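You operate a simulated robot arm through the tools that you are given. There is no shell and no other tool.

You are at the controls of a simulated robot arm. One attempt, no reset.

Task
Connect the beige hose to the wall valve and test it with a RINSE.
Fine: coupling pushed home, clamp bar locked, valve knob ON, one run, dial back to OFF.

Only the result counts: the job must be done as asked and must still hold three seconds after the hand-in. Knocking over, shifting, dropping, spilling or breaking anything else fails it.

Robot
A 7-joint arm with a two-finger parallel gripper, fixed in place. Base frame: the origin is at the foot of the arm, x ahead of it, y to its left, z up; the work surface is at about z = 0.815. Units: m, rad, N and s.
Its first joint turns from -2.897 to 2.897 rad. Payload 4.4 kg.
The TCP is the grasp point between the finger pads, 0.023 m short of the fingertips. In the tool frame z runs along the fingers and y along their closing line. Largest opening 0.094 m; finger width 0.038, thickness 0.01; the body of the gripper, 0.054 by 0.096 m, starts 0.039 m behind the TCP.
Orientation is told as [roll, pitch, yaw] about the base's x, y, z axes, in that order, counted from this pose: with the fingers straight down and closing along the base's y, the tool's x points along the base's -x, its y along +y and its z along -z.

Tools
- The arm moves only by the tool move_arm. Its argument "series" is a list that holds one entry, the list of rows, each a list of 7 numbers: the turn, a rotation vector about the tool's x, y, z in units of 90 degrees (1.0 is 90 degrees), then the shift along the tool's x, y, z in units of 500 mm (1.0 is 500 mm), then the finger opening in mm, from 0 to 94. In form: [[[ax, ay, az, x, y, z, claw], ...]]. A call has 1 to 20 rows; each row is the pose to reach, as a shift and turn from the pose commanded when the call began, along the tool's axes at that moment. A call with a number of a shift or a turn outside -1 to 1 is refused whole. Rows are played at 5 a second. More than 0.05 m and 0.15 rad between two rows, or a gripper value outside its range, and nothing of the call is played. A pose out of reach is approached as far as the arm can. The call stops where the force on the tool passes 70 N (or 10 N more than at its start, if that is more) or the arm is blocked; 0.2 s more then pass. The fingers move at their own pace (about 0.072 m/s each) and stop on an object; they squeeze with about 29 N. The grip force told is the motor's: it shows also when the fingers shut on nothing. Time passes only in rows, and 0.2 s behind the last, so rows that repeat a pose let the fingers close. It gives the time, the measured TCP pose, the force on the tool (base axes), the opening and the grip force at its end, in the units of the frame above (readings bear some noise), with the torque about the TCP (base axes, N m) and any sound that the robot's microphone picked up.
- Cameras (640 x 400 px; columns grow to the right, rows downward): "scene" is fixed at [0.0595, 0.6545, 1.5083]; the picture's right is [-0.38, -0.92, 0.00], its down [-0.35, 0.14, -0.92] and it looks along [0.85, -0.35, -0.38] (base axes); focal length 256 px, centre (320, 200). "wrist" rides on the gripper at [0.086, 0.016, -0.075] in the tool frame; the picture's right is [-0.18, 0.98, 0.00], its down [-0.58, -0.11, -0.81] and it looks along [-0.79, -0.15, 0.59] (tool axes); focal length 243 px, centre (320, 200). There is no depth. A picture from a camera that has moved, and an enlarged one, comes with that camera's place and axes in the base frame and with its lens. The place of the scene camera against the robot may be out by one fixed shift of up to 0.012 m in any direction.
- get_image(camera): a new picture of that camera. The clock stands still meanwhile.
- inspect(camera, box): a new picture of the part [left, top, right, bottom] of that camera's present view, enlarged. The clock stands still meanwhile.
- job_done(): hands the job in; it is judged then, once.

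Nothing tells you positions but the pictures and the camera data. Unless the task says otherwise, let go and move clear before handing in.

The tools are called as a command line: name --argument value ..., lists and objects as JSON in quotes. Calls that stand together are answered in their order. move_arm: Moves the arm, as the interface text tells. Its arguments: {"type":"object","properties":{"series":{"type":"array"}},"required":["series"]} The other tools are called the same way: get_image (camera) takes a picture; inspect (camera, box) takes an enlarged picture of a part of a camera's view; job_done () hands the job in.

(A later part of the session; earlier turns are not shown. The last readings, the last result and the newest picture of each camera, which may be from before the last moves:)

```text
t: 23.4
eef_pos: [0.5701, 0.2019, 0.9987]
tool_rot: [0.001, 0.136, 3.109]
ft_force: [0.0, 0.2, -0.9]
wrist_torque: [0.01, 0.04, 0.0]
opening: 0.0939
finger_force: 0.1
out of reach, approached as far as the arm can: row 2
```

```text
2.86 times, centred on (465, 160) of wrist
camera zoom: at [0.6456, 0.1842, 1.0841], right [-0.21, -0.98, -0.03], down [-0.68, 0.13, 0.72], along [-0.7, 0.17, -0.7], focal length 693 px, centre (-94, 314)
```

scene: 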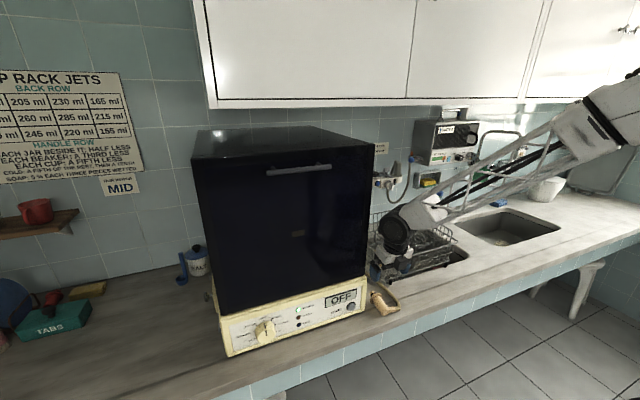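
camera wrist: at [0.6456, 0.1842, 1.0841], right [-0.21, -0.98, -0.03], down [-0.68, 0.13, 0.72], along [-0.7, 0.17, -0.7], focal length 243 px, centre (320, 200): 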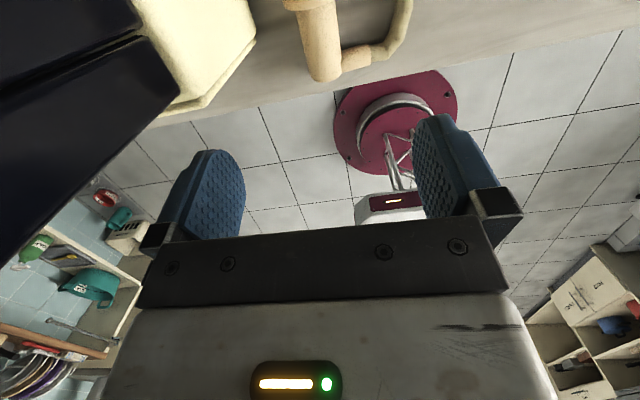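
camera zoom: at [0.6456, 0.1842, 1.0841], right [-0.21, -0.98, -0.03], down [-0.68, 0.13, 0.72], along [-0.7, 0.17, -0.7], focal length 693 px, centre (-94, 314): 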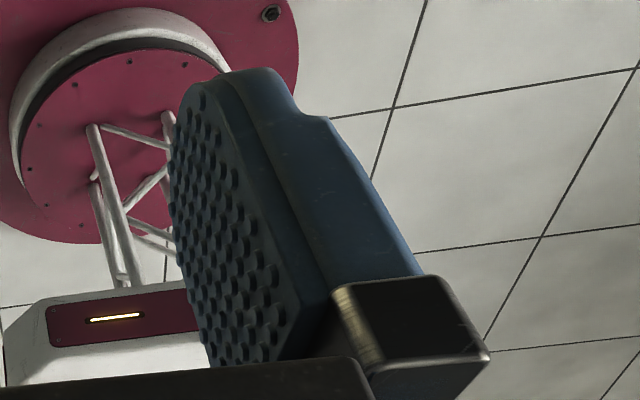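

The free neck between elbow and flange is about 37 mm, which just fits the rounded fingertips. I'll hover above it with the hand flipped and tilted to match the coupling, and check before descending.

move_arm --series '[[[0, 0, 0, 0.003, 0, 0.07, 66], [0, 0, 0, 0.006, 0, 0.14, 66], [0, 0, 0, 0.0092, 0, 0.2, 66], [0, 0, 0, 0.0092, 0, 0.2, 66], [0, 0, 0, 0.0092, 0, 0.2, 66]]]'

get_image --camera "wrist"

inspect --camera "scene" --box '[355, 245, 425, 325]'

```text
t: 24.6
eef_pos: [0.5878, 0.2012, 0.902]
tool_rot: [-0.002, 0.139, 3.108]
ft_force: [0.0, 1.1, 0.5]
wrist_torque: [-0.04, -0.03, 0.0]
opening: 0.0661
finger_force: 0.1
```

```text
taken
camera wrist: at [0.6635, 0.1827, 0.9871], right [-0.21, -0.98, -0.03], down [-0.68, 0.13, 0.72], along [-0.7, 0.17, -0.7], focal length 243 px, centre (320, 200)
```

wrist: 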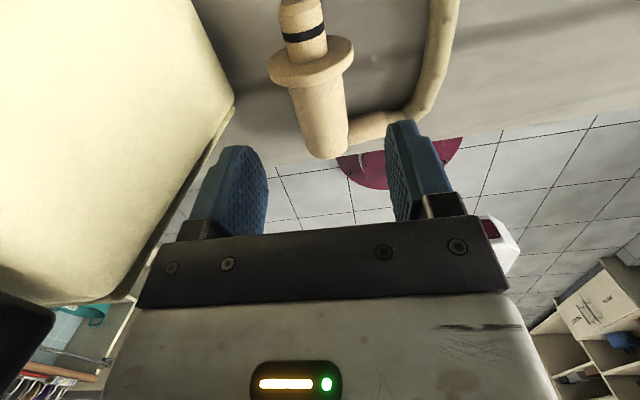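

```text
5.00 times, centred on (390, 285) of scene
camera zoom: at [0.0595, 0.6545, 1.5083], right [-0.38, -0.92, 0.0], down [-0.35, 0.14, -0.92], along [0.85, -0.35, -0.38], focal length 1278 px, centre (-30, -225)
```

zoom: 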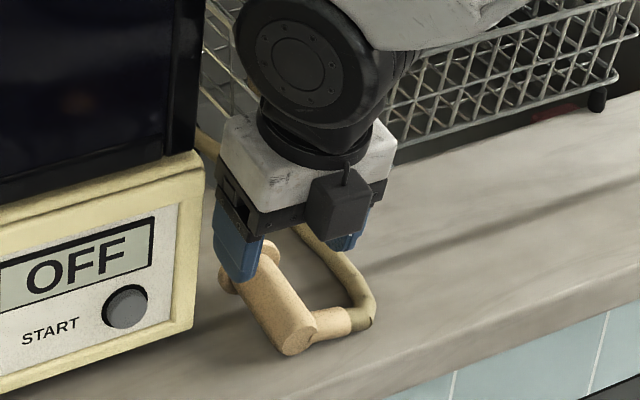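

inspect --camera "wrist" --box '[230, 0, 470, 180]'

```text
2.22 times, centred on (350, 90) of wrist
camera zoom: at [0.6635, 0.1827, 0.9871], right [-0.21, -0.98, -0.03], down [-0.68, 0.13, 0.72], along [-0.7, 0.17, -0.7], focal length 539 px, centre (253, 444)
```

zoom: 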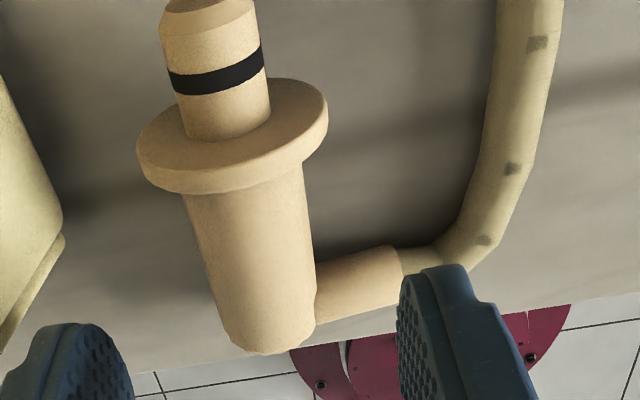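

move_arm --series '[[[0, 0, 0, 0.001, 0, 0.04, 66], [0, 0, 0, 0.001, 0, 0.08, 66], [0, 0, 0, 0.001, 0, 0.111, 66], [0, 0, 0, 0.001, 0, 0.111, 66]]]'

get_image --camera "wrist"

inspect --camera "scene" --box '[355, 245, 425, 325]'

```text
t: 25.6
eef_pos: [0.5969, 0.2008, 0.8454]
tool_rot: [0.0, 0.14, 3.11]
ft_force: [-0.3, 0.3, 0.3]
wrist_torque: [-0.02, -0.02, 0.01]
opening: 0.0661
finger_force: 0.0
```

```text
taken
camera wrist: at [0.6714, 0.1822, 0.932], right [-0.21, -0.98, -0.03], down [-0.68, 0.13, 0.72], along [-0.7, 0.17, -0.7], focal length 243 px, centre (320, 200)
```

wrist: 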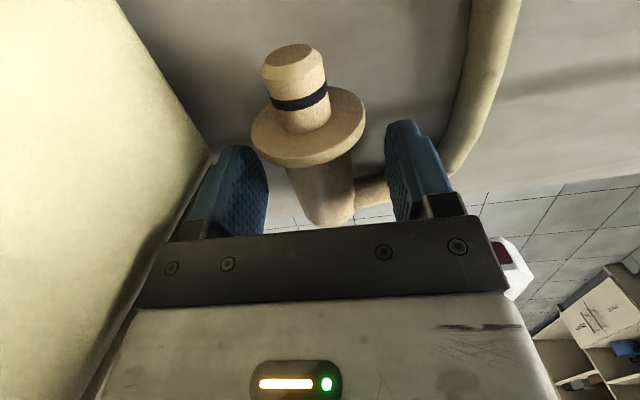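

```text
5.00 times, centred on (390, 285) of scene
camera zoom: at [0.0595, 0.6545, 1.5083], right [-0.38, -0.92, 0.0], down [-0.35, 0.14, -0.92], along [0.85, -0.35, -0.38], focal length 1278 px, centre (-30, -225)
```

zoom: 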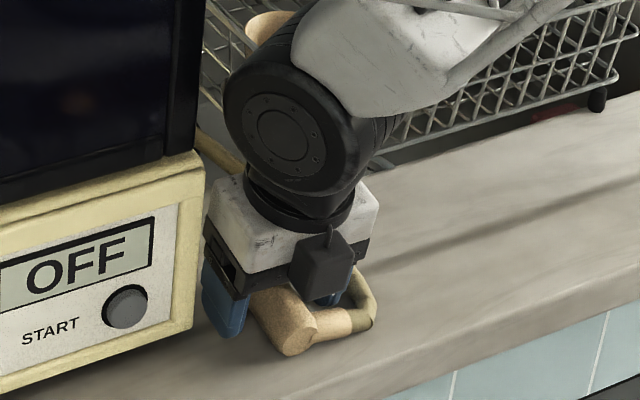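

No contact on the way down, and the body sits between the fingers with the flange ahead of them. Closing now.

move_arm --series '[[[0, 0, 0, 0, 0, 0, 50], [0, 0, 0, 0, 0, 0, 40], [0, 0, 0, 0, 0, 0, 25], [0, 0, 0, 0, 0, 0, 20], [0, 0, 0, 0, 0, 0, 20], [0, 0, 0, 0, 0, 0, 20]]]'

get_image --camera "wrist"

```text
t: 27.0
eef_pos: [0.5966, 0.1998, 0.8467]
tool_rot: [0.0, 0.14, 3.111]
ft_force: [-0.2, -0.1, 1.4]
wrist_torque: [-0.07, 0.06, 0.04]
opening: 0.0314
finger_force: 28.6
```

```text
taken
camera wrist: at [0.6714, 0.1823, 0.9322], right [-0.21, -0.98, -0.03], down [-0.68, 0.13, 0.72], along [-0.7, 0.17, -0.7], focal length 243 px, centre (320, 200)
```

wrist: 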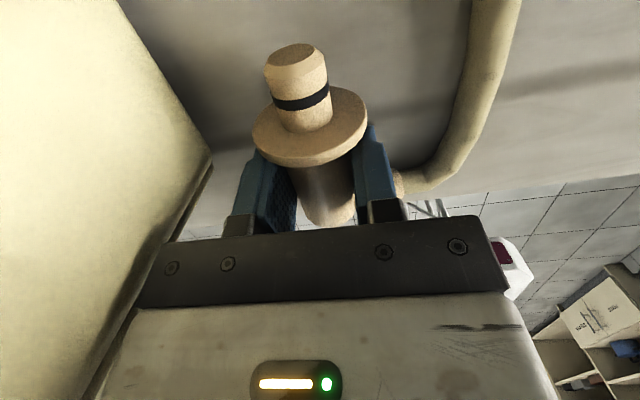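

move_arm --series '[[[0, 0, 0, 0, 0, -0.04, 20], [0, 0, 0, 0, 0.01, -0.08, 20], [0, 0, 0, 0, 0.03, -0.14, 20], [0, 0, 0, 0, 0.05, -0.2, 20], [0, 0, 0, 0, 0.05, -0.2, 20]]]'

get_image --camera "wrist"

get_image --camera "scene"

```text
t: 28.2
eef_pos: [0.5823, 0.1755, 0.9455]
tool_rot: [-0.001, 0.141, 3.111]
ft_force: [-0.2, 0.5, -1.0]
wrist_torque: [0.0, -0.01, -0.02]
opening: 0.0313
finger_force: 28.7
```

```text
taken
camera wrist: at [0.6569, 0.1571, 1.0313], right [-0.21, -0.98, -0.03], down [-0.68, 0.13, 0.72], along [-0.7, 0.17, -0.7], focal length 243 px, centre (320, 200)
```

wrist: 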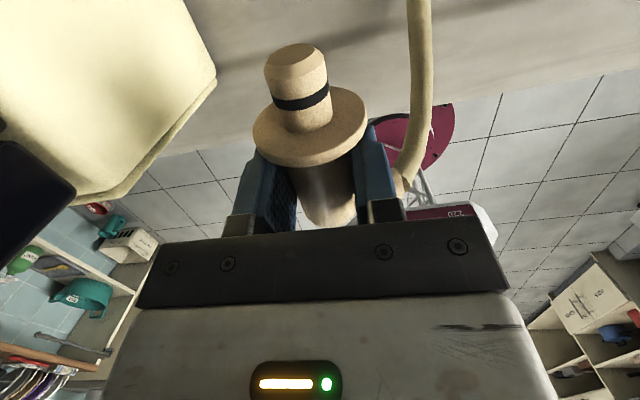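

```text
taken
```

scene: 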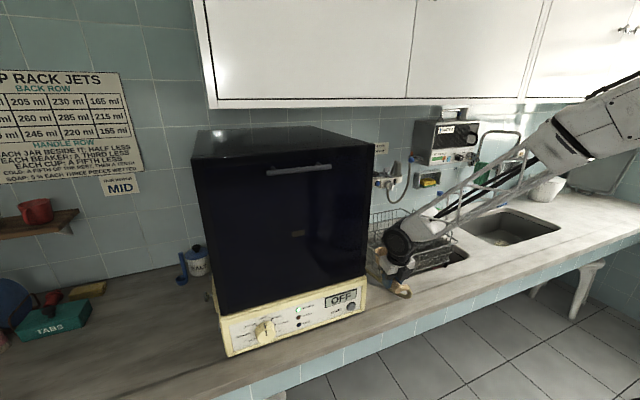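

inspect --camera "wrist" --box '[230, 30, 390, 180]'

inspect --camera "scene" --box '[360, 225, 430, 315]'

```text
2.67 times, centred on (310, 105) of wrist
camera zoom: at [0.6569, 0.1571, 1.0313], right [-0.21, -0.98, -0.03], down [-0.68, 0.13, 0.72], along [-0.7, 0.17, -0.7], focal length 647 px, centre (347, 453)
```

zoom: 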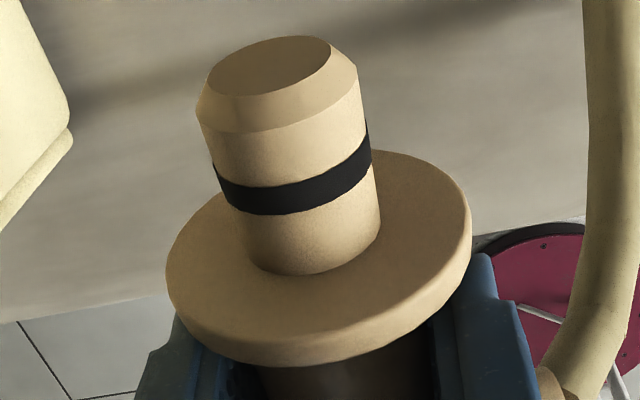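

```text
4.44 times, centred on (395, 270) of scene
camera zoom: at [0.0595, 0.6545, 1.5083], right [-0.38, -0.92, 0.0], down [-0.35, 0.14, -0.92], along [0.85, -0.35, -0.38], focal length 1136 px, centre (-13, -111)
```

zoom: 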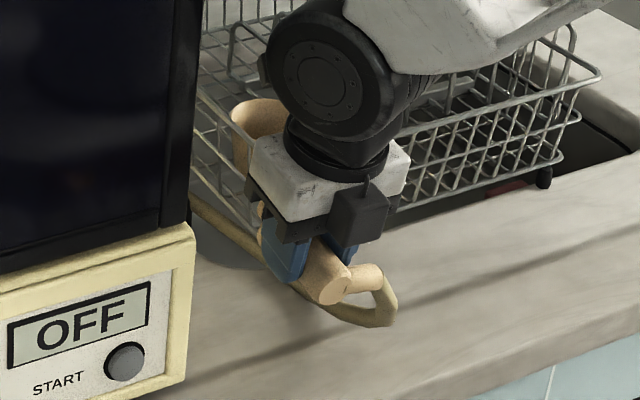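

The coupling is held on its body (31 mm), with the tip about 52 mm from the TCP along the tool's x. I'll carry it up and back to open space, then undo the flip.

move_arm --series '[[[0, 0, 0, -0.012, 0.029, -0.053, 20], [0, 0, 0, -0.025, 0.059, -0.107, 20], [0, 0, 0, -0.037, 0.088, -0.16, 20], [0, 0, 0, -0.05, 0.118, -0.214, 20], [0, 0, 0, -0.062, 0.147, -0.267, 20], [0, 0, 0, -0.074, 0.177, -0.32, 20], [0, 0, 0, -0.087, 0.206, -0.374, 20], [0, 0, 0, -0.099, 0.2356, -0.427, 20], [0, 0, 0, -0.099, 0.2356, -0.427, 20]]]'

get_image --camera "scene"

get_image --camera "wrist"

```text
t: 30.2
eef_pos: [0.4987, 0.0591, 1.1513]
tool_rot: [-0.001, 0.139, 3.111]
ft_force: [0.3, 0.2, -1.0]
wrist_torque: [0.0, 0.01, -0.02]
opening: 0.0312
finger_force: 29.2
```

```text
taken
```

scene: 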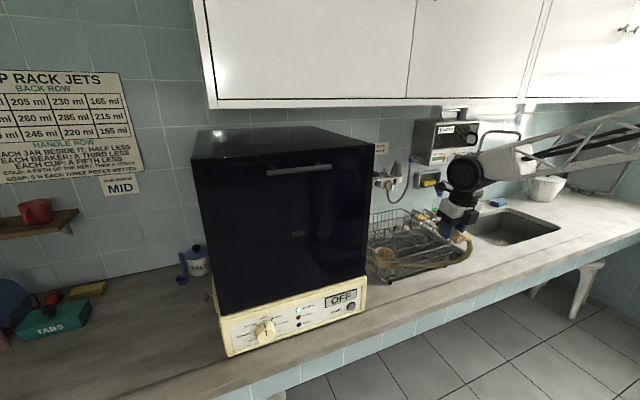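

```text
taken
camera wrist: at [0.5746, 0.0419, 1.2365], right [-0.21, -0.98, -0.03], down [-0.68, 0.13, 0.72], along [-0.7, 0.17, -0.7], focal length 243 px, centre (320, 200)
```

wrist: 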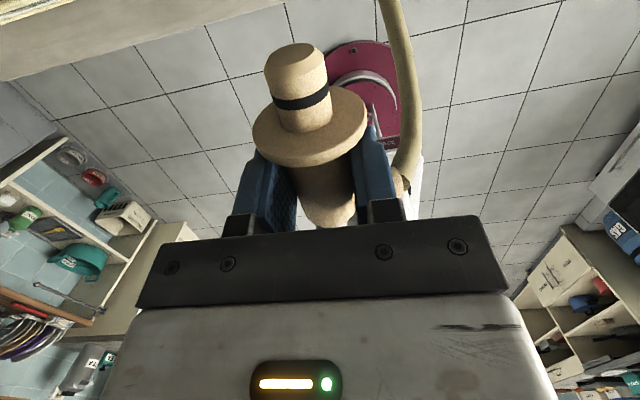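

inspect --camera "scene" --box '[360, 190, 490, 290]'

move_arm --series '[[[0, 0, 0.08, 0, 0, 0, 20], [0, 0, 0.16, 0, 0, 0, 20], [0, 0, 0.24, 0, 0, 0, 20], [0, 0, 0.32, 0, 0, 0, 20], [0, 0, 0.4, 0, 0, 0, 20], [0, 0, 0.48, 0, 0, 0, 20], [0, 0, 0.56, 0, 0, 0, 20], [0, 0, 0.64, 0, 0, 0, 20], [0, 0, 0.72, 0, 0, 0, 20], [0, 0, 0.8, 0, 0, 0, 20], [0, 0, 0.88, 0, 0, 0, 20], [0, 0, 0.96, 0, 0, 0, 20], [0, 0, 1.0, 0, 0, 0, 20], [0, 0, 1.0, 0, 0, 0, 20]]]'

get_image --camera "scene"

```text
4.00 times, centred on (425, 240) of scene
camera zoom: at [0.0595, 0.6545, 1.5083], right [-0.38, -0.92, 0.0], down [-0.35, 0.14, -0.92], along [0.85, -0.35, -0.38], focal length 1022 px, centre (-100, 40)
```

zoom: 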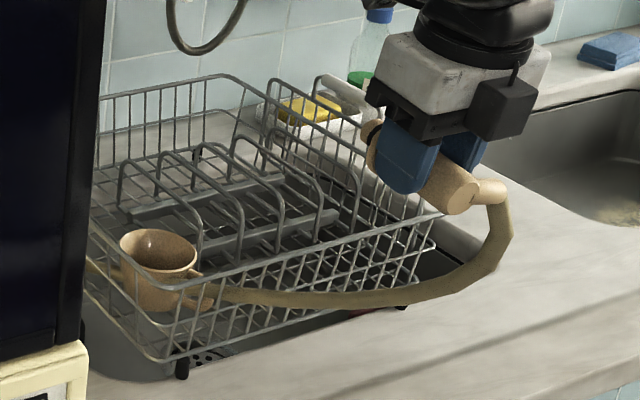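

```text
t: 33.2
eef_pos: [0.4992, 0.0608, 1.1506]
tool_rot: [-0.137, 0.0, 1.538]
ft_force: [0.1, 0.1, -1.4]
wrist_torque: [-0.01, 0.0, -0.01]
opening: 0.0314
finger_force: 29.3
```

```text
taken
```

scene: 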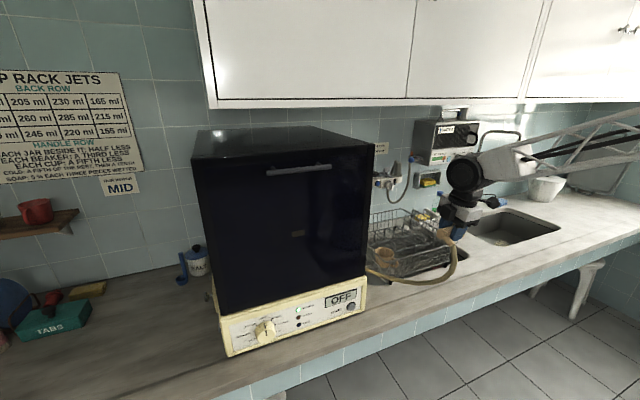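

move_arm --series '[[[0, 0, 0.08, 0, 0, 0, 20], [0, 0, 0.16, 0, 0, 0, 20], [0, 0, 0.24, 0, 0, 0, 20], [0, 0, 0.32, 0, 0, 0, 20], [0, 0, 0.4, 0, 0, 0, 20], [0, 0, 0.48, 0, 0, 0, 20], [0, 0, 0.56, 0, 0, 0, 20], [0, 0, 0.64, 0, 0, 0, 20], [0, 0, 0.72, 0, 0, 0, 20], [0, 0, 0.8, 0, 0, 0, 20], [0, 0, 0.88, 0, 0, 0, 20], [0, 0, 0.96, 0, 0, 0, 20], [0, 0, 0.98, 0, 0, 0, 20], [0, 0, 0.98, 0, 0, 0, 20]]]'

inspect --camera "scene" --box '[360, 170, 500, 290]'

```text
t: 36.2
eef_pos: [0.4991, 0.0613, 1.1501]
tool_rot: [-0.002, -0.139, 0.001]
ft_force: [-0.2, -0.1, -1.2]
wrist_torque: [-0.03, 0.0, -0.04]
opening: 0.0313
finger_force: 29.1
```

```text
3.33 times, centred on (430, 230) of scene
camera zoom: at [0.0595, 0.6545, 1.5083], right [-0.38, -0.92, 0.0], down [-0.35, 0.14, -0.92], along [0.85, -0.35, -0.38], focal length 852 px, centre (-47, 100)
```

zoom: 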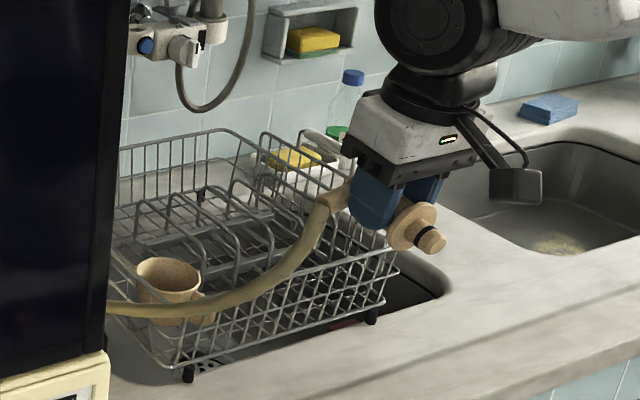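

The hand is back in its normal orientation with the coupling's tip toward the base. Now I'll pitch the tool forward to level while rising and moving toward the wall, so the tip ends up pointing down.

move_arm --series '[[[0, -0.07, 0, -0.02, -0.017, -0.05, 20], [0, -0.14, 0, -0.06, -0.034, -0.09, 20], [0, -0.21, 0, -0.11, -0.05, -0.12, 20], [0, -0.28, 0, -0.16, -0.067, -0.14, 20], [0, -0.35, 0, -0.21, -0.084, -0.15, 20], [0, -0.42, 0, -0.26, -0.1, -0.16, 20], [0, -0.49, 0, -0.31, -0.117, -0.165, 20], [0, -0.56, 0, -0.36, -0.134, -0.17, 20], [0, -0.63, 0, -0.42, -0.15, -0.172, 20], [0, -0.7, 0, -0.48, -0.167, -0.174, 20], [0, -0.77, 0, -0.53, -0.184, -0.174, 20], [0, -0.84, 0, -0.58, -0.2, -0.174, 20], [0, -0.911, 0, -0.632, -0.218, -0.174, 20], [0, -0.911, 0, -0.632, -0.218, -0.174, 20]]]'

get_image --camera "wrist"

get_image --camera "scene"

inspect --camera "scene" --box '[360, 130, 480, 290]'

```text
t: 39.2
eef_pos: [0.7982, -0.033, 1.269]
tool_rot: [-1.224, -1.362, 1.318]
ft_force: [-0.7, -0.3, 1.3]
wrist_torque: [-0.04, 0.11, 0.03]
opening: 0.0312
finger_force: 28.7
out of reach, approached as far as the arm can: row 12, 13
```

```text
taken
camera wrist: at [0.7193, -0.0407, 1.1853], right [-0.09, 1.0, -0.01], down [-0.76, -0.06, 0.65], along [0.64, 0.06, 0.76], focal length 243 px, centre (320, 200)
```

wrist: 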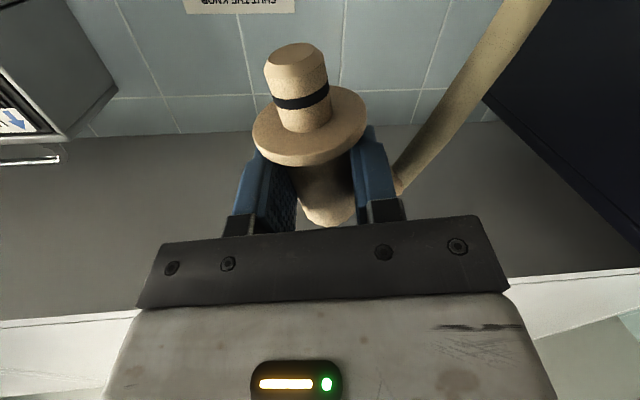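

```text
taken
```

scene: 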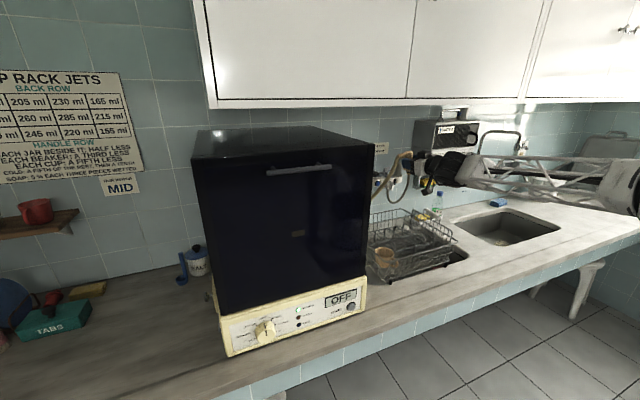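

```text
2.50 times, centred on (420, 210) of scene
camera zoom: at [0.0595, 0.6545, 1.5083], right [-0.38, -0.92, 0.0], down [-0.35, 0.14, -0.92], along [0.85, -0.35, -0.38], focal length 639 px, centre (70, 175)
```

zoom: 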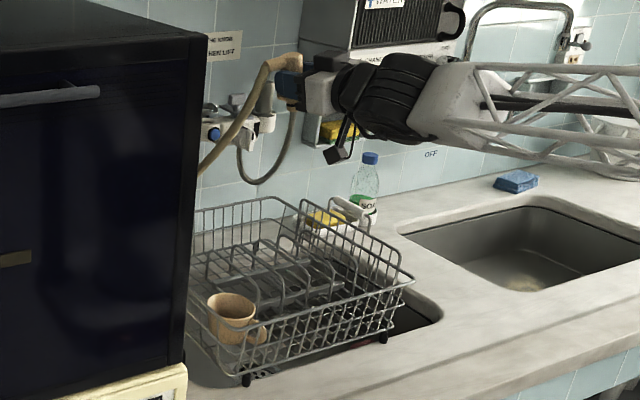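

The arm missed the last bit of pitch at this spot, leaving the hand rolled about 11°. I'll command further forward, where the reach should be easier, and check the orientation again.

move_arm --series '[[[0, 0, 0, 0, 0, 0.05, 20], [0, 0, 0, 0, 0, 0.1, 20], [0, 0, 0, 0, 0, 0.15, 20], [0, 0, 0, 0, 0, 0.2, 20], [0, 0, 0, 0, 0, 0.2, 20], [0, 0, 0, 0, 0, 0.2, 20]]]'

get_image --camera "wrist"

inspect --camera "scene" --box '[360, 130, 440, 210]'

```text
t: 40.6
eef_pos: [0.9004, -0.0466, 1.2805]
tool_rot: [-1.562, -1.566, 1.561]
ft_force: [0.7, -0.4, -0.5]
wrist_torque: [-0.03, 0.03, 0.01]
opening: 0.0314
finger_force: 28.7
```

```text
taken
camera wrist: at [0.8266, -0.0318, 1.1935], right [0.0, 0.98, 0.18], down [-0.81, -0.11, 0.58], along [0.59, -0.15, 0.79], focal length 243 px, centre (320, 200)
```

wrist: 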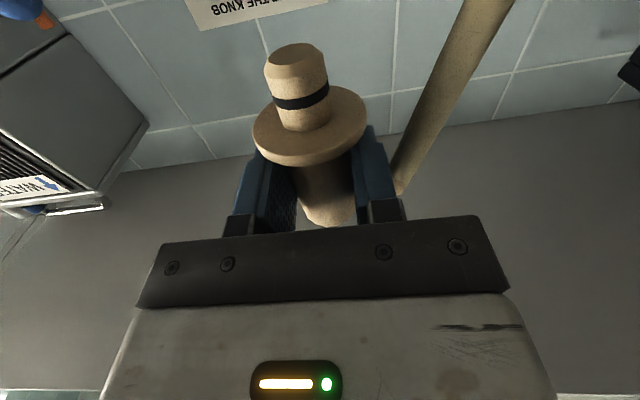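

```text
5.00 times, centred on (400, 170) of scene
camera zoom: at [0.0595, 0.6545, 1.5083], right [-0.38, -0.92, 0.0], down [-0.35, 0.14, -0.92], along [0.85, -0.35, -0.38], focal length 1278 px, centre (-80, 350)
```

zoom: 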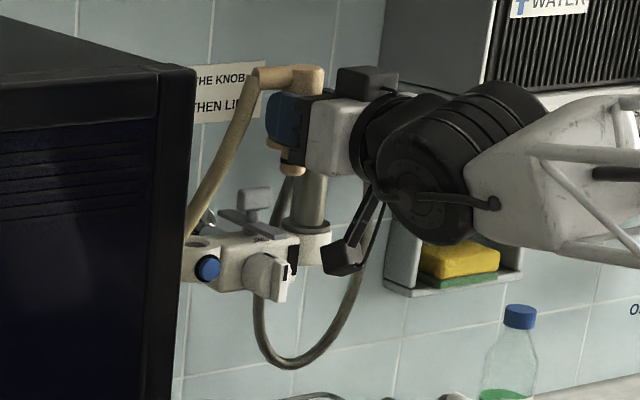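

Orientation is now exact: tool level, coupling vertical and tip down. I'll move forward above the port and check alignment with the scene camera before lowering.

move_arm --series '[[[0, 0, 0, 0, 0, 0.07, 20], [0, 0, 0, 0, 0, 0.14, 20], [0, 0, 0, 0.02, 0, 0.2, 20], [0, 0, 0, 0.06, 0, 0.262, 20], [0, 0, 0, 0.1, 0, 0.262, 20], [0, 0, 0, 0.1, 0, 0.262, 20]]]'

get_image --camera "wrist"

inspect --camera "scene" --box '[365, 140, 425, 200]'

```text
t: 42.0
eef_pos: [1.0318, -0.0487, 1.23]
tool_rot: [-1.486, -1.568, 1.485]
ft_force: [-0.5, -0.3, -0.5]
wrist_torque: [0.02, 0.04, -0.03]
opening: 0.0309
finger_force: 28.9
```

```text
taken
camera wrist: at [0.9577, -0.0326, 1.143], right [0.0, 0.98, 0.18], down [-0.81, -0.11, 0.58], along [0.59, -0.15, 0.79], focal length 243 px, centre (320, 200)
```

wrist: 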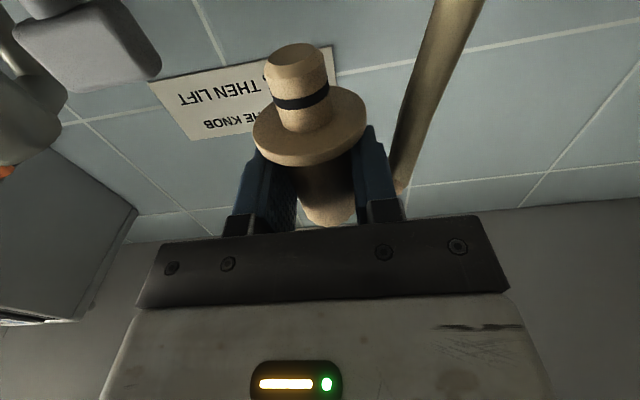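

```text
6.67 times, centred on (395, 170) of scene
camera zoom: at [0.0595, 0.6545, 1.5083], right [-0.38, -0.92, 0.0], down [-0.35, 0.14, -0.92], along [0.85, -0.35, -0.38], focal length 1704 px, centre (-180, 400)
```

zoom: 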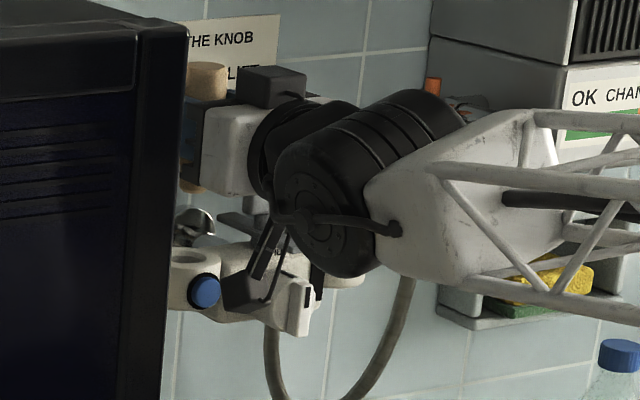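

inspect --camera "scene" --box '[372, 150, 402, 180]'

```text
13.33 times, centred on (387, 165) of scene
camera zoom: at [0.0595, 0.6545, 1.5083], right [-0.38, -0.92, 0.0], down [-0.35, 0.14, -0.92], along [0.85, -0.35, -0.38], focal length 3407 px, centre (-573, 667)
```

zoom: 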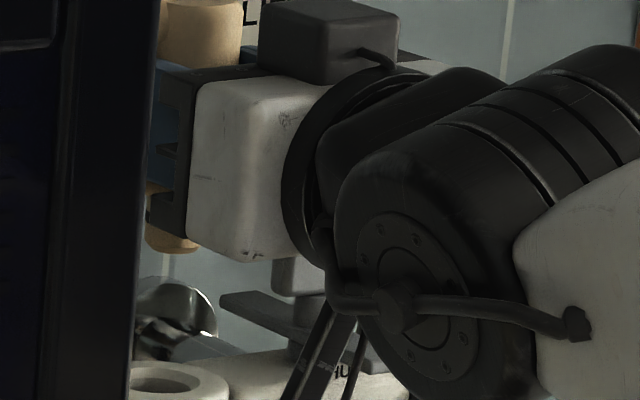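

move_arm --series '[[[0, 0, 0, 0.03, 0, 0, 20], [0, 0, 0, 0.06, 0, 0, 20], [0, 0, 0, 0.09, 0, 0, 20], [0, 0, 0, 0.09, 0, 0, 20]]]'

inspect --camera "scene" --box '[372, 150, 402, 180]'

get_image --camera "wrist"

```text
t: 43.0
eef_pos: [1.0313, -0.0493, 1.1855]
tool_rot: [-1.159, -1.566, 1.164]
ft_force: [-0.2, -1.0, -1.0]
wrist_torque: [0.0, 0.03, -0.02]
opening: 0.031
finger_force: 28.5
```

```text
13.33 times, centred on (387, 165) of scene
camera zoom: at [0.0595, 0.6545, 1.5083], right [-0.38, -0.92, 0.0], down [-0.35, 0.14, -0.92], along [0.85, -0.35, -0.38], focal length 3407 px, centre (-573, 667)
```

zoom: 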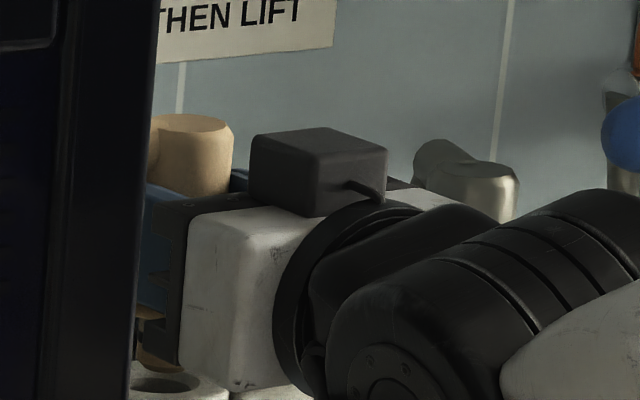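

```text
taken
camera wrist: at [0.9571, -0.0337, 1.099], right [-0.01, 0.98, 0.18], down [-0.8, -0.11, 0.58], along [0.59, -0.14, 0.79], focal length 243 px, centre (320, 200)
```

wrist: 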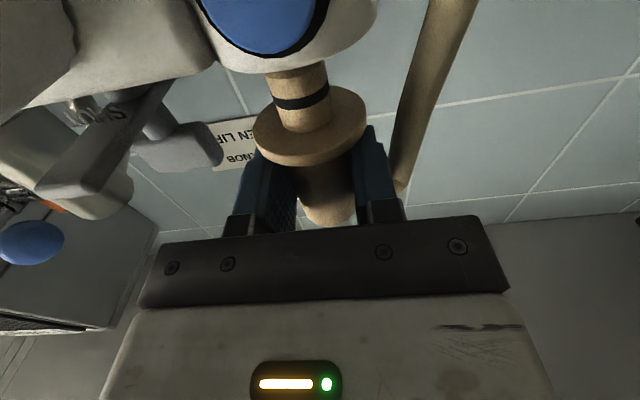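

The wrist view shows the cup rim close to where I predicted, with the tip just above it and within 1–2 mm sideways. I'll lower slowly into the port.

move_arm --series '[[[0, 0, 0, 0.01, 0.002, 0, 20], [0, 0, 0, 0.02, 0.002, 0, 20], [0, 0, 0, 0.03, 0.002, 0, 20], [0, 0, 0, 0.036, 0.002, 0, 20], [0, 0, 0, 0.036, 0.002, 0, 20]]]'

get_image --camera "wrist"

```text
t: 44.2
eef_pos: [1.0317, -0.0493, 1.1722]
tool_rot: [-1.638, -1.566, 1.652]
ft_force: [2.5, 24.1, 26.3]
wrist_torque: [0.87, -0.39, 0.32]
opening: 0.0317
finger_force: 29.1
out of reach, approached as far as the arm can: row 4, 5
```

```text
taken
camera wrist: at [0.957, -0.0343, 1.0842], right [-0.01, 0.98, 0.18], down [-0.81, -0.12, 0.58], along [0.59, -0.14, 0.79], focal length 243 px, centre (320, 200)
```

wrist: 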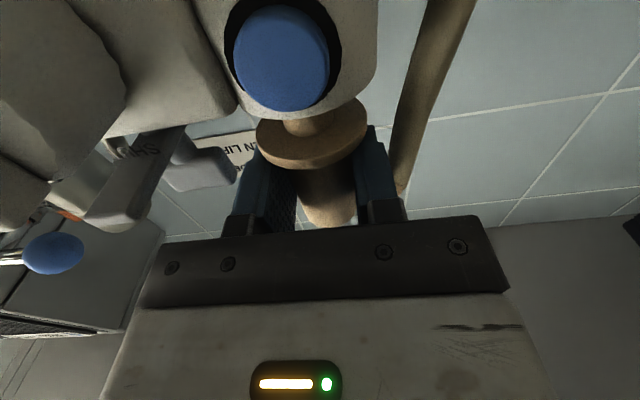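

There's sideways force and the arm reported that pose as out of reach, so it's fighting a joint limit there. I'll lift out and test beside the port which hand heading lets the arm get low enough.

move_arm --series '[[[0, 0, 0, -0.03, -0.002, 0, 20], [0, 0, 0, -0.07, -0.002, 0, 20], [0, 0, 0, -0.12, -0.002, 0, 20], [0, 0, 0, -0.12, -0.002, 0, 20]]]'

get_image --camera "wrist"

get_image --camera "scene"

```text
t: 45.2
eef_pos: [1.0305, -0.0525, 1.2277]
tool_rot: [-1.367, -1.566, 1.365]
ft_force: [0.0, -1.6, -1.3]
wrist_torque: [-0.01, 0.0, -0.02]
opening: 0.0311
finger_force: 29.1
```

```text
taken
camera wrist: at [0.9573, -0.0362, 1.141], right [0.0, 0.98, 0.18], down [-0.81, -0.11, 0.58], along [0.59, -0.15, 0.79], focal length 243 px, centre (320, 200)
```

wrist: 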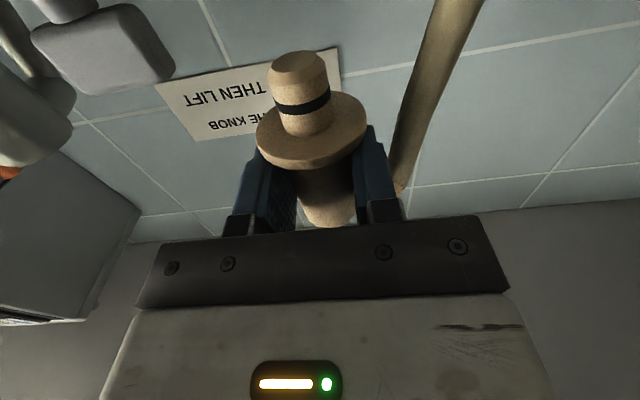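

```text
taken
```

scene: 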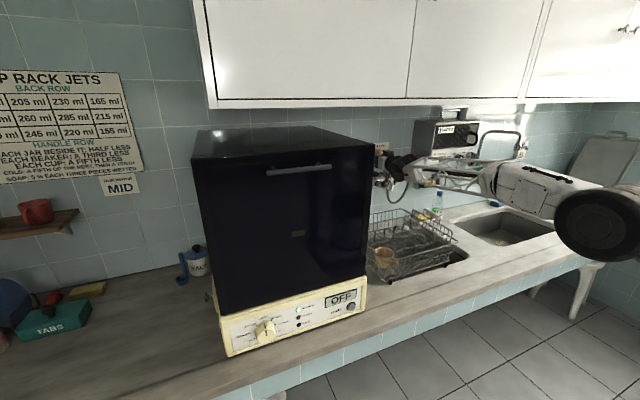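

inspect --camera "wrist" --box '[230, 30, 390, 180]'

inspect --camera "scene" --box '[372, 145, 402, 175]'

```text
2.67 times, centred on (310, 105) of wrist
camera zoom: at [0.9573, -0.0362, 1.141], right [0.0, 0.98, 0.18], down [-0.81, -0.11, 0.58], along [0.59, -0.15, 0.79], focal length 647 px, centre (347, 453)
```

zoom: 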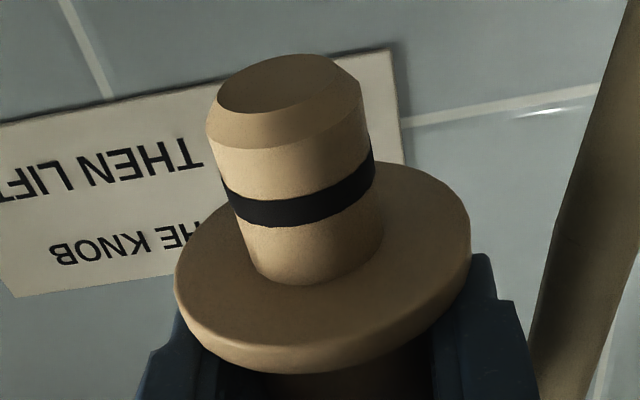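

```text
13.33 times, centred on (387, 160) of scene
camera zoom: at [0.0595, 0.6545, 1.5083], right [-0.38, -0.92, 0.0], down [-0.35, 0.14, -0.92], along [0.85, -0.35, -0.38], focal length 3407 px, centre (-573, 733)
```

zoom: 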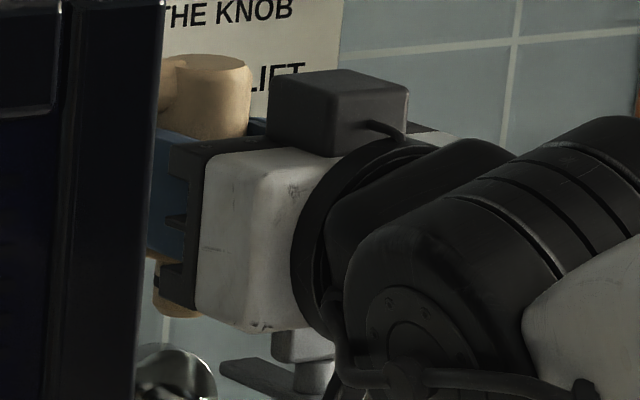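

move_arm --series '[[[0, 0, 0, 0, 0, 0, 20]]]'

move_arm --series '[[[0, 0, 0, 0, 0.06, -0.02, 20], [0, 0, 0, 0, 0.12, -0.04, 20], [0, 0, 0, 0, 0.165, -0.04, 20], [0, 0, 0, 0, 0.165, -0.04, 20]]]'

```text
t: 45.6
eef_pos: [1.0309, -0.0535, 1.2278]
tool_rot: [-1.494, -1.566, 1.494]
ft_force: [0.5, -0.2, -1.8]
wrist_torque: [0.01, 0.02, 0.01]
opening: 0.0311
finger_force: 29.0
```

```text
t: 46.6
eef_pos: [1.0146, -0.0149, 1.2319]
tool_rot: [-0.52, -1.562, 0.545]
ft_force: [-0.2, -0.5, -1.5]
wrist_torque: [0.01, 0.0, -0.03]
opening: 0.0312
finger_force: 28.8
out of reach, approached as far as the arm can: row 1, 2, 3, 4
```

The level-tool pose is at a wrist limit here. I'll set the coupling back on the counter and regrasp it at an angle, so the hand can point about 30° downward while the coupling stays vertical. First I'll back away.

move_arm --series '[[[0, 0.03, 0, -0.01, 0, -0.07, 20], [0, 0.09, 0, -0.03, 0, -0.14, 20], [0, 0.15, 0, -0.05, 0, -0.21, 20], [0, 0.22, 0, -0.06, 0, -0.28, 20], [0, 0.29, 0, -0.06, 0, -0.35, 20], [0, 0.36, 0, -0.06, 0, -0.42, 20], [0, 0.36, 0, -0.06, 0, -0.42, 20], [0, 0.36, 0, -0.06, 0, -0.42, 20]]]'

get_image --camera "scene"

```text
t: 48.4
eef_pos: [0.8044, -0.0128, 1.2593]
tool_rot: [0.237, -0.993, -0.267]
ft_force: [-1.0, -0.7, 1.2]
wrist_torque: [-0.05, 0.15, 0.12]
opening: 0.0311
finger_force: 29.3
out of reach, approached as far as the arm can: row 1, 6, 7
```

```text
taken
```

scene: 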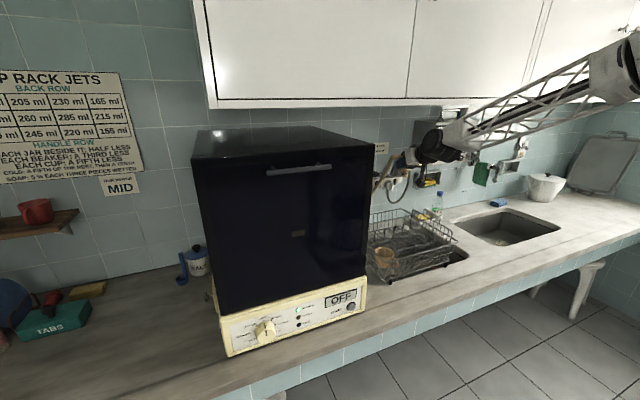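

move_arm --series '[[[0, 0, 0, 0, 0, 0, 20], [0, 0, 0, 0, 0, 0, 20], [0, 0, 0, 0, 0, 0, 20]]]'

get_image --camera "scene"

get_image --camera "wrist"

```text
t: 49.2
eef_pos: [0.8046, -0.0146, 1.2596]
tool_rot: [-0.008, -1.007, 0.008]
ft_force: [0.1, 0.6, -1.5]
wrist_torque: [0.0, 0.0, -0.01]
opening: 0.0314
finger_force: 29.3
```

```text
taken
```

scene: 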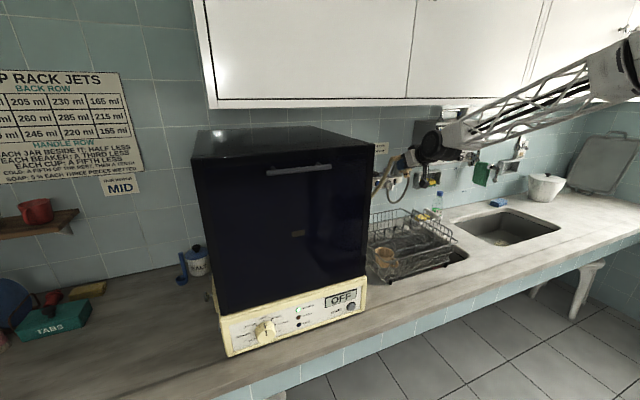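

```text
taken
camera wrist: at [0.6958, 0.0013, 1.2256], right [0.1, 0.98, 0.15], down [-0.37, -0.1, 0.92], along [0.92, -0.15, 0.35], focal length 243 px, centre (320, 200)
```

wrist: 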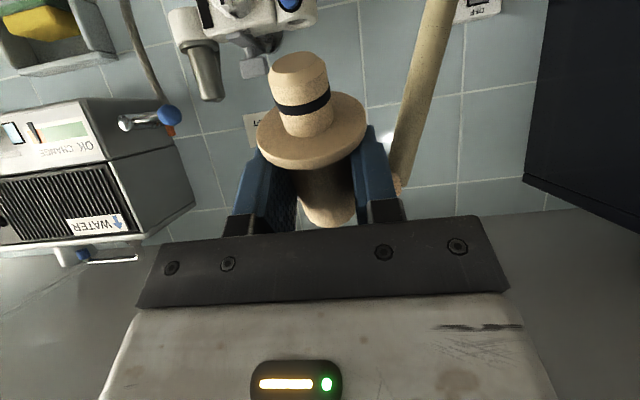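

The posture settled again with the elbow up at about 58° pitch. Before regrasping, I'll test how low the hand gets near the port at this tilt, staying above the cup.

move_arm --series '[[[0, -0.005, 0, -0.021, -0.011, 0.071, 20], [0, -0.01, 0, -0.043, -0.021, 0.142, 20], [0, -0.015, 0, -0.064, -0.032, 0.213, 20], [0, -0.02, 0, -0.085, -0.043, 0.285, 20], [0, -0.026, 0, -0.107, -0.053, 0.356, 20], [0, -0.026, 0, -0.128, -0.064, 0.427, 20], [0, -0.026, 0, -0.128, -0.064, 0.427, 20], [0, -0.026, 0, -0.128, -0.064, 0.427, 20]]]'

get_image --camera "scene"

```text
t: 51.0
eef_pos: [1.0192, -0.0476, 1.1989]
tool_rot: [-0.009, -1.046, 0.005]
ft_force: [-0.1, 0.1, -1.4]
wrist_torque: [0.02, 0.04, -0.03]
opening: 0.0311
finger_force: 28.8
```

```text
taken
```

scene: 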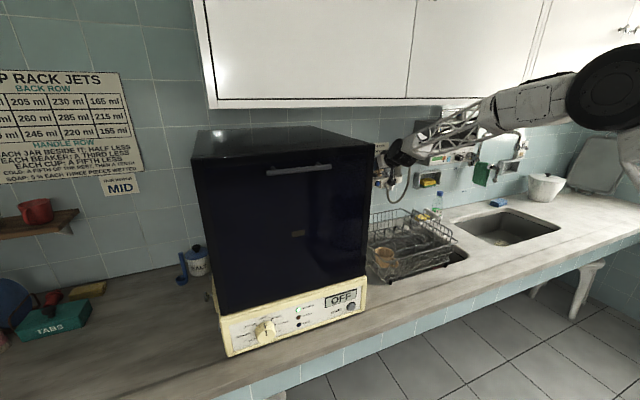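

move_arm --series '[[[0, -0.067, 0, -0.02, 0, 0, 20], [0, -0.133, 0, -0.03, 0, 0, 20], [0, -0.2, 0, -0.03, 0, 0, 20], [0, -0.267, 0, -0.03, 0, 0, 20], [0, -0.333, 0, -0.03, 0, 0, 20], [0, -0.333, 0, -0.03, 0, 0, 20]]]'

get_image --camera "scene"

```text
t: 52.4
eef_pos: [1.0266, -0.0396, 1.2093]
tool_rot: [-0.239, -1.473, 0.292]
ft_force: [0.2, -0.7, 0.3]
wrist_torque: [0.06, 0.07, 0.01]
opening: 0.0311
finger_force: 28.7
out of reach, approached as far as the arm can: row 4, 5, 6
```

```text
taken
```

scene: 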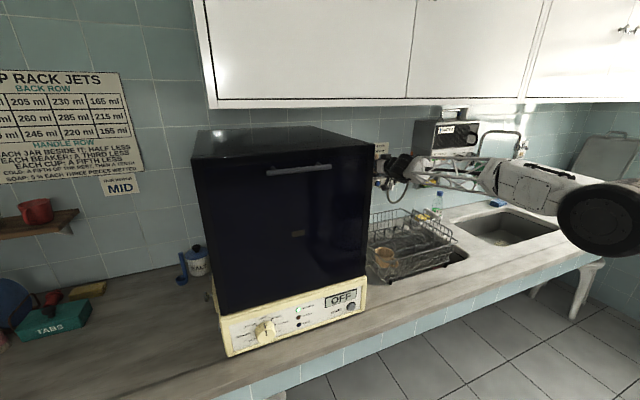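

Pitch down to about -78° is fine at the port; the limit only bites nearer level. So a regrasp tilted about 25° will do. I'll carry the coupling back and lay it on the counter.

move_arm --series '[[[0, 0.06, 0, -0.012, 0.012, -0.06, 20], [0, 0.12, 0, -0.024, 0.024, -0.125, 20], [0, 0.18, 0, -0.036, 0.036, -0.19, 20], [0, 0.23, 0, -0.048, 0.048, -0.255, 20], [0, 0.26, 0, -0.06, 0.06, -0.32, 20], [0, 0.28, 0, -0.07, 0.07, -0.39, 20], [0, 0.294, 0, -0.079, 0.082, -0.459, 20], [0, 0.294, 0, -0.079, 0.082, -0.459, 20], [0, 0.294, 0, -0.079, 0.082, -0.459, 20], [0, 0.294, 0, -0.079, 0.082, -0.459, 20]]]'

```text
t: 54.6
eef_pos: [0.7992, -0.0089, 1.272]
tool_rot: [0.005, -1.017, 0.042]
ft_force: [-0.1, -0.3, -0.3]
wrist_torque: [0.0, -0.02, 0.02]
opening: 0.0312
finger_force: 29.2
```

move_arm --series '[[[0, 0.056, 0, 0.052, 0.0138, -0.038, 20], [0, 0.112, 0, 0.104, 0.0276, -0.076, 20], [0, 0.168, 0, 0.157, 0.0414, -0.114, 20], [0, 0.224, 0, 0.209, 0.0552, -0.152, 20], [0, 0.28, 0, 0.261, 0.069, -0.19, 20], [0, 0.335, 0, 0.313, 0.0828, -0.229, 20], [0, 0.391, 0, 0.365, 0.0966, -0.267, 20], [0, 0.447, 0, 0.418, 0.1104, -0.305, 20], [0, 0.503, 0, 0.47, 0.1242, -0.343, 20], [0, 0.559, 0, 0.522, 0.138, -0.381, 20], [0, 0.559, 0, 0.522, 0.138, -0.381, 20]]]'

get_image --camera "scene"

```text
t: 57.0
eef_pos: [0.4965, 0.0465, 1.1484]
tool_rot: [0.003, -0.137, 0.045]
ft_force: [0.6, 0.2, -1.0]
wrist_torque: [0.01, 0.04, 0.0]
opening: 0.0311
finger_force: 28.7
```

```text
taken
```

scene: 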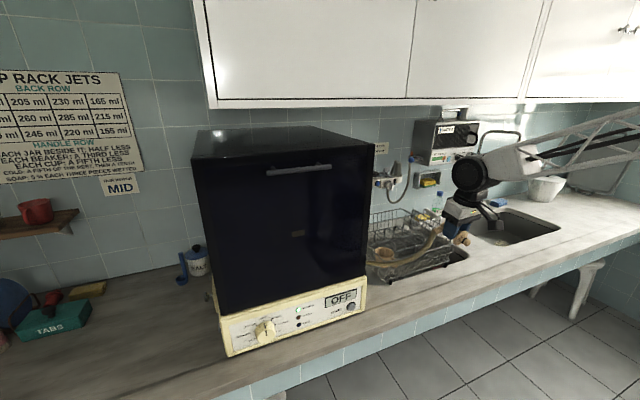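

move_arm --series '[[[0, 0, -0.085, 0, 0, 0, 20], [0, 0, -0.17, 0, 0, 0, 20], [0, 0, -0.255, 0, 0, 0, 20], [0, 0, -0.34, 0, 0, 0, 20], [0, 0, -0.425, 0, 0, 0, 20], [0, 0, -0.51, 0, 0, 0, 20], [0, 0, -0.595, 0, 0, 0, 20], [0, 0, -0.68, 0, 0, 0, 20], [0, 0, -0.765, 0, 0, 0, 20], [0, 0, -0.85, 0, 0, 0, 20], [0, 0, -0.93, 0, 0, 0, 20], [0, 0, -0.977, 0, 0, 0, 20], [0, 0, -0.977, 0, 0, 0, 20]]]'

move_arm --series '[[[0, 0, -0.085, 0, 0, 0, 20], [0, 0, -0.17, 0, 0, 0, 20], [0, 0, -0.255, 0, 0, 0, 20], [0, 0, -0.34, 0, 0, 0, 20], [0, 0, -0.425, 0, 0, 0, 20], [0, 0, -0.51, 0, 0, 0, 20], [0, 0, -0.595, 0, 0, 0, 20], [0, 0, -0.68, 0, 0, 0, 20], [0, 0, -0.765, 0, 0, 0, 20], [0, 0, -0.85, 0, 0, 0, 20], [0, 0, -0.93, 0, 0, 0, 20], [0, 0, -0.977, 0, 0, 0, 20], [0, 0, -0.977, 0, 0, 0, 20]]]'

get_image --camera "wrist"

inspect --camera "scene" --box '[360, 180, 500, 300]'

```text
t: 59.8
eef_pos: [0.4991, 0.0467, 1.1474]
tool_rot: [-0.138, -0.007, 1.581]
ft_force: [-0.4, 0.3, -1.9]
wrist_torque: [0.04, -0.03, -0.02]
opening: 0.0311
finger_force: 30.0
```

```text
t: 62.6
eef_pos: [0.4982, 0.0474, 1.1501]
tool_rot: [-0.012, 0.138, 3.115]
ft_force: [0.4, 0.4, -1.6]
wrist_torque: [-0.04, 0.02, 0.02]
opening: 0.0309
finger_force: 28.8
```

```text
taken
camera wrist: at [0.5735, 0.0279, 1.2341], right [-0.21, -0.98, -0.04], down [-0.68, 0.12, 0.72], along [-0.7, 0.17, -0.69], focal length 243 px, centre (320, 200)
```

wrist: 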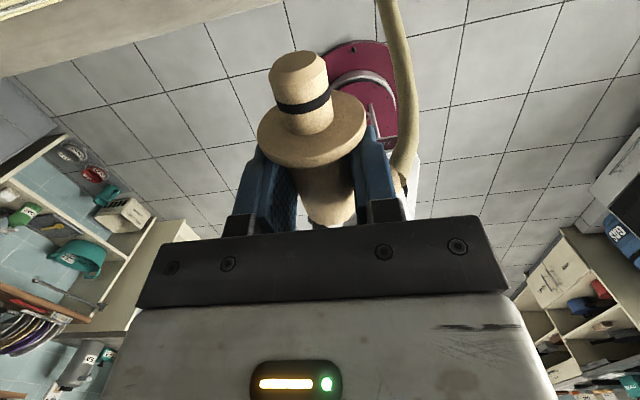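

```text
3.33 times, centred on (430, 240) of scene
camera zoom: at [0.0595, 0.6545, 1.5083], right [-0.38, -0.92, 0.0], down [-0.35, 0.14, -0.92], along [0.85, -0.35, -0.38], focal length 852 px, centre (-47, 67)
```

zoom: 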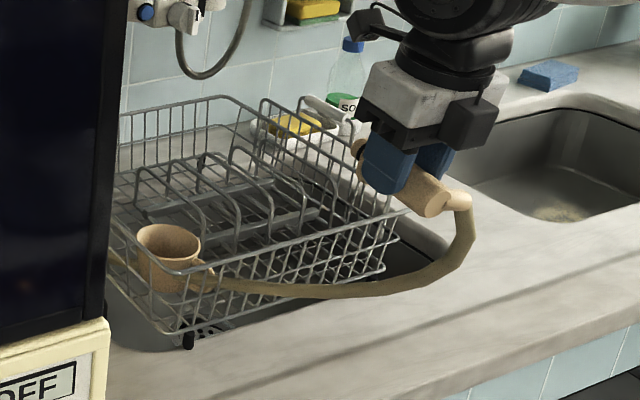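

move_arm --series '[[[0, 0, 0, 0.014, -0.034, 0.065, 20], [0, 0, 0, 0.028, -0.068, 0.131, 20], [0, 0, 0, 0.043, -0.103, 0.196, 20], [0, 0, 0, 0.057, -0.137, 0.262, 20], [0, 0, 0, 0.071, -0.171, 0.327, 20], [0, 0, 0, 0.085, -0.206, 0.393, 20], [0, 0, 0, 0.0996, -0.24, 0.458, 20], [0, 0, 0, 0.0996, -0.24, 0.458, 20]]]'

get_image --camera "wrist"

inspect --camera "scene" --box '[350, 210, 450, 320]'

```text
t: 64.4
eef_pos: [0.5823, 0.1673, 0.9307]
tool_rot: [-0.011, 0.139, 3.113]
ft_force: [0.0, -0.4, -0.7]
wrist_torque: [-0.01, 0.01, 0.0]
opening: 0.0312
finger_force: 29.2
```

```text
taken
camera wrist: at [0.6567, 0.1486, 1.0158], right [-0.21, -0.98, -0.04], down [-0.68, 0.12, 0.72], along [-0.7, 0.17, -0.69], focal length 243 px, centre (320, 200)
```

wrist: 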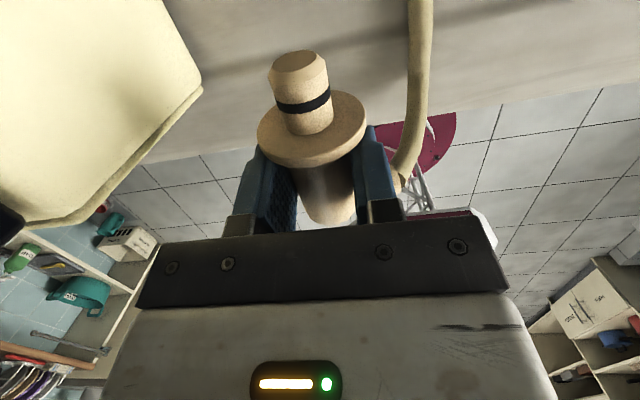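

```text
3.64 times, centred on (400, 265) of scene
camera zoom: at [0.0595, 0.6545, 1.5083], right [-0.38, -0.92, 0.0], down [-0.35, 0.14, -0.92], along [0.85, -0.35, -0.38], focal length 929 px, centre (29, -36)
```

zoom: 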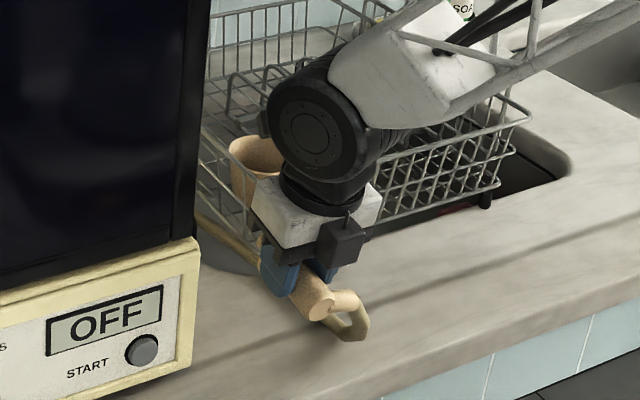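

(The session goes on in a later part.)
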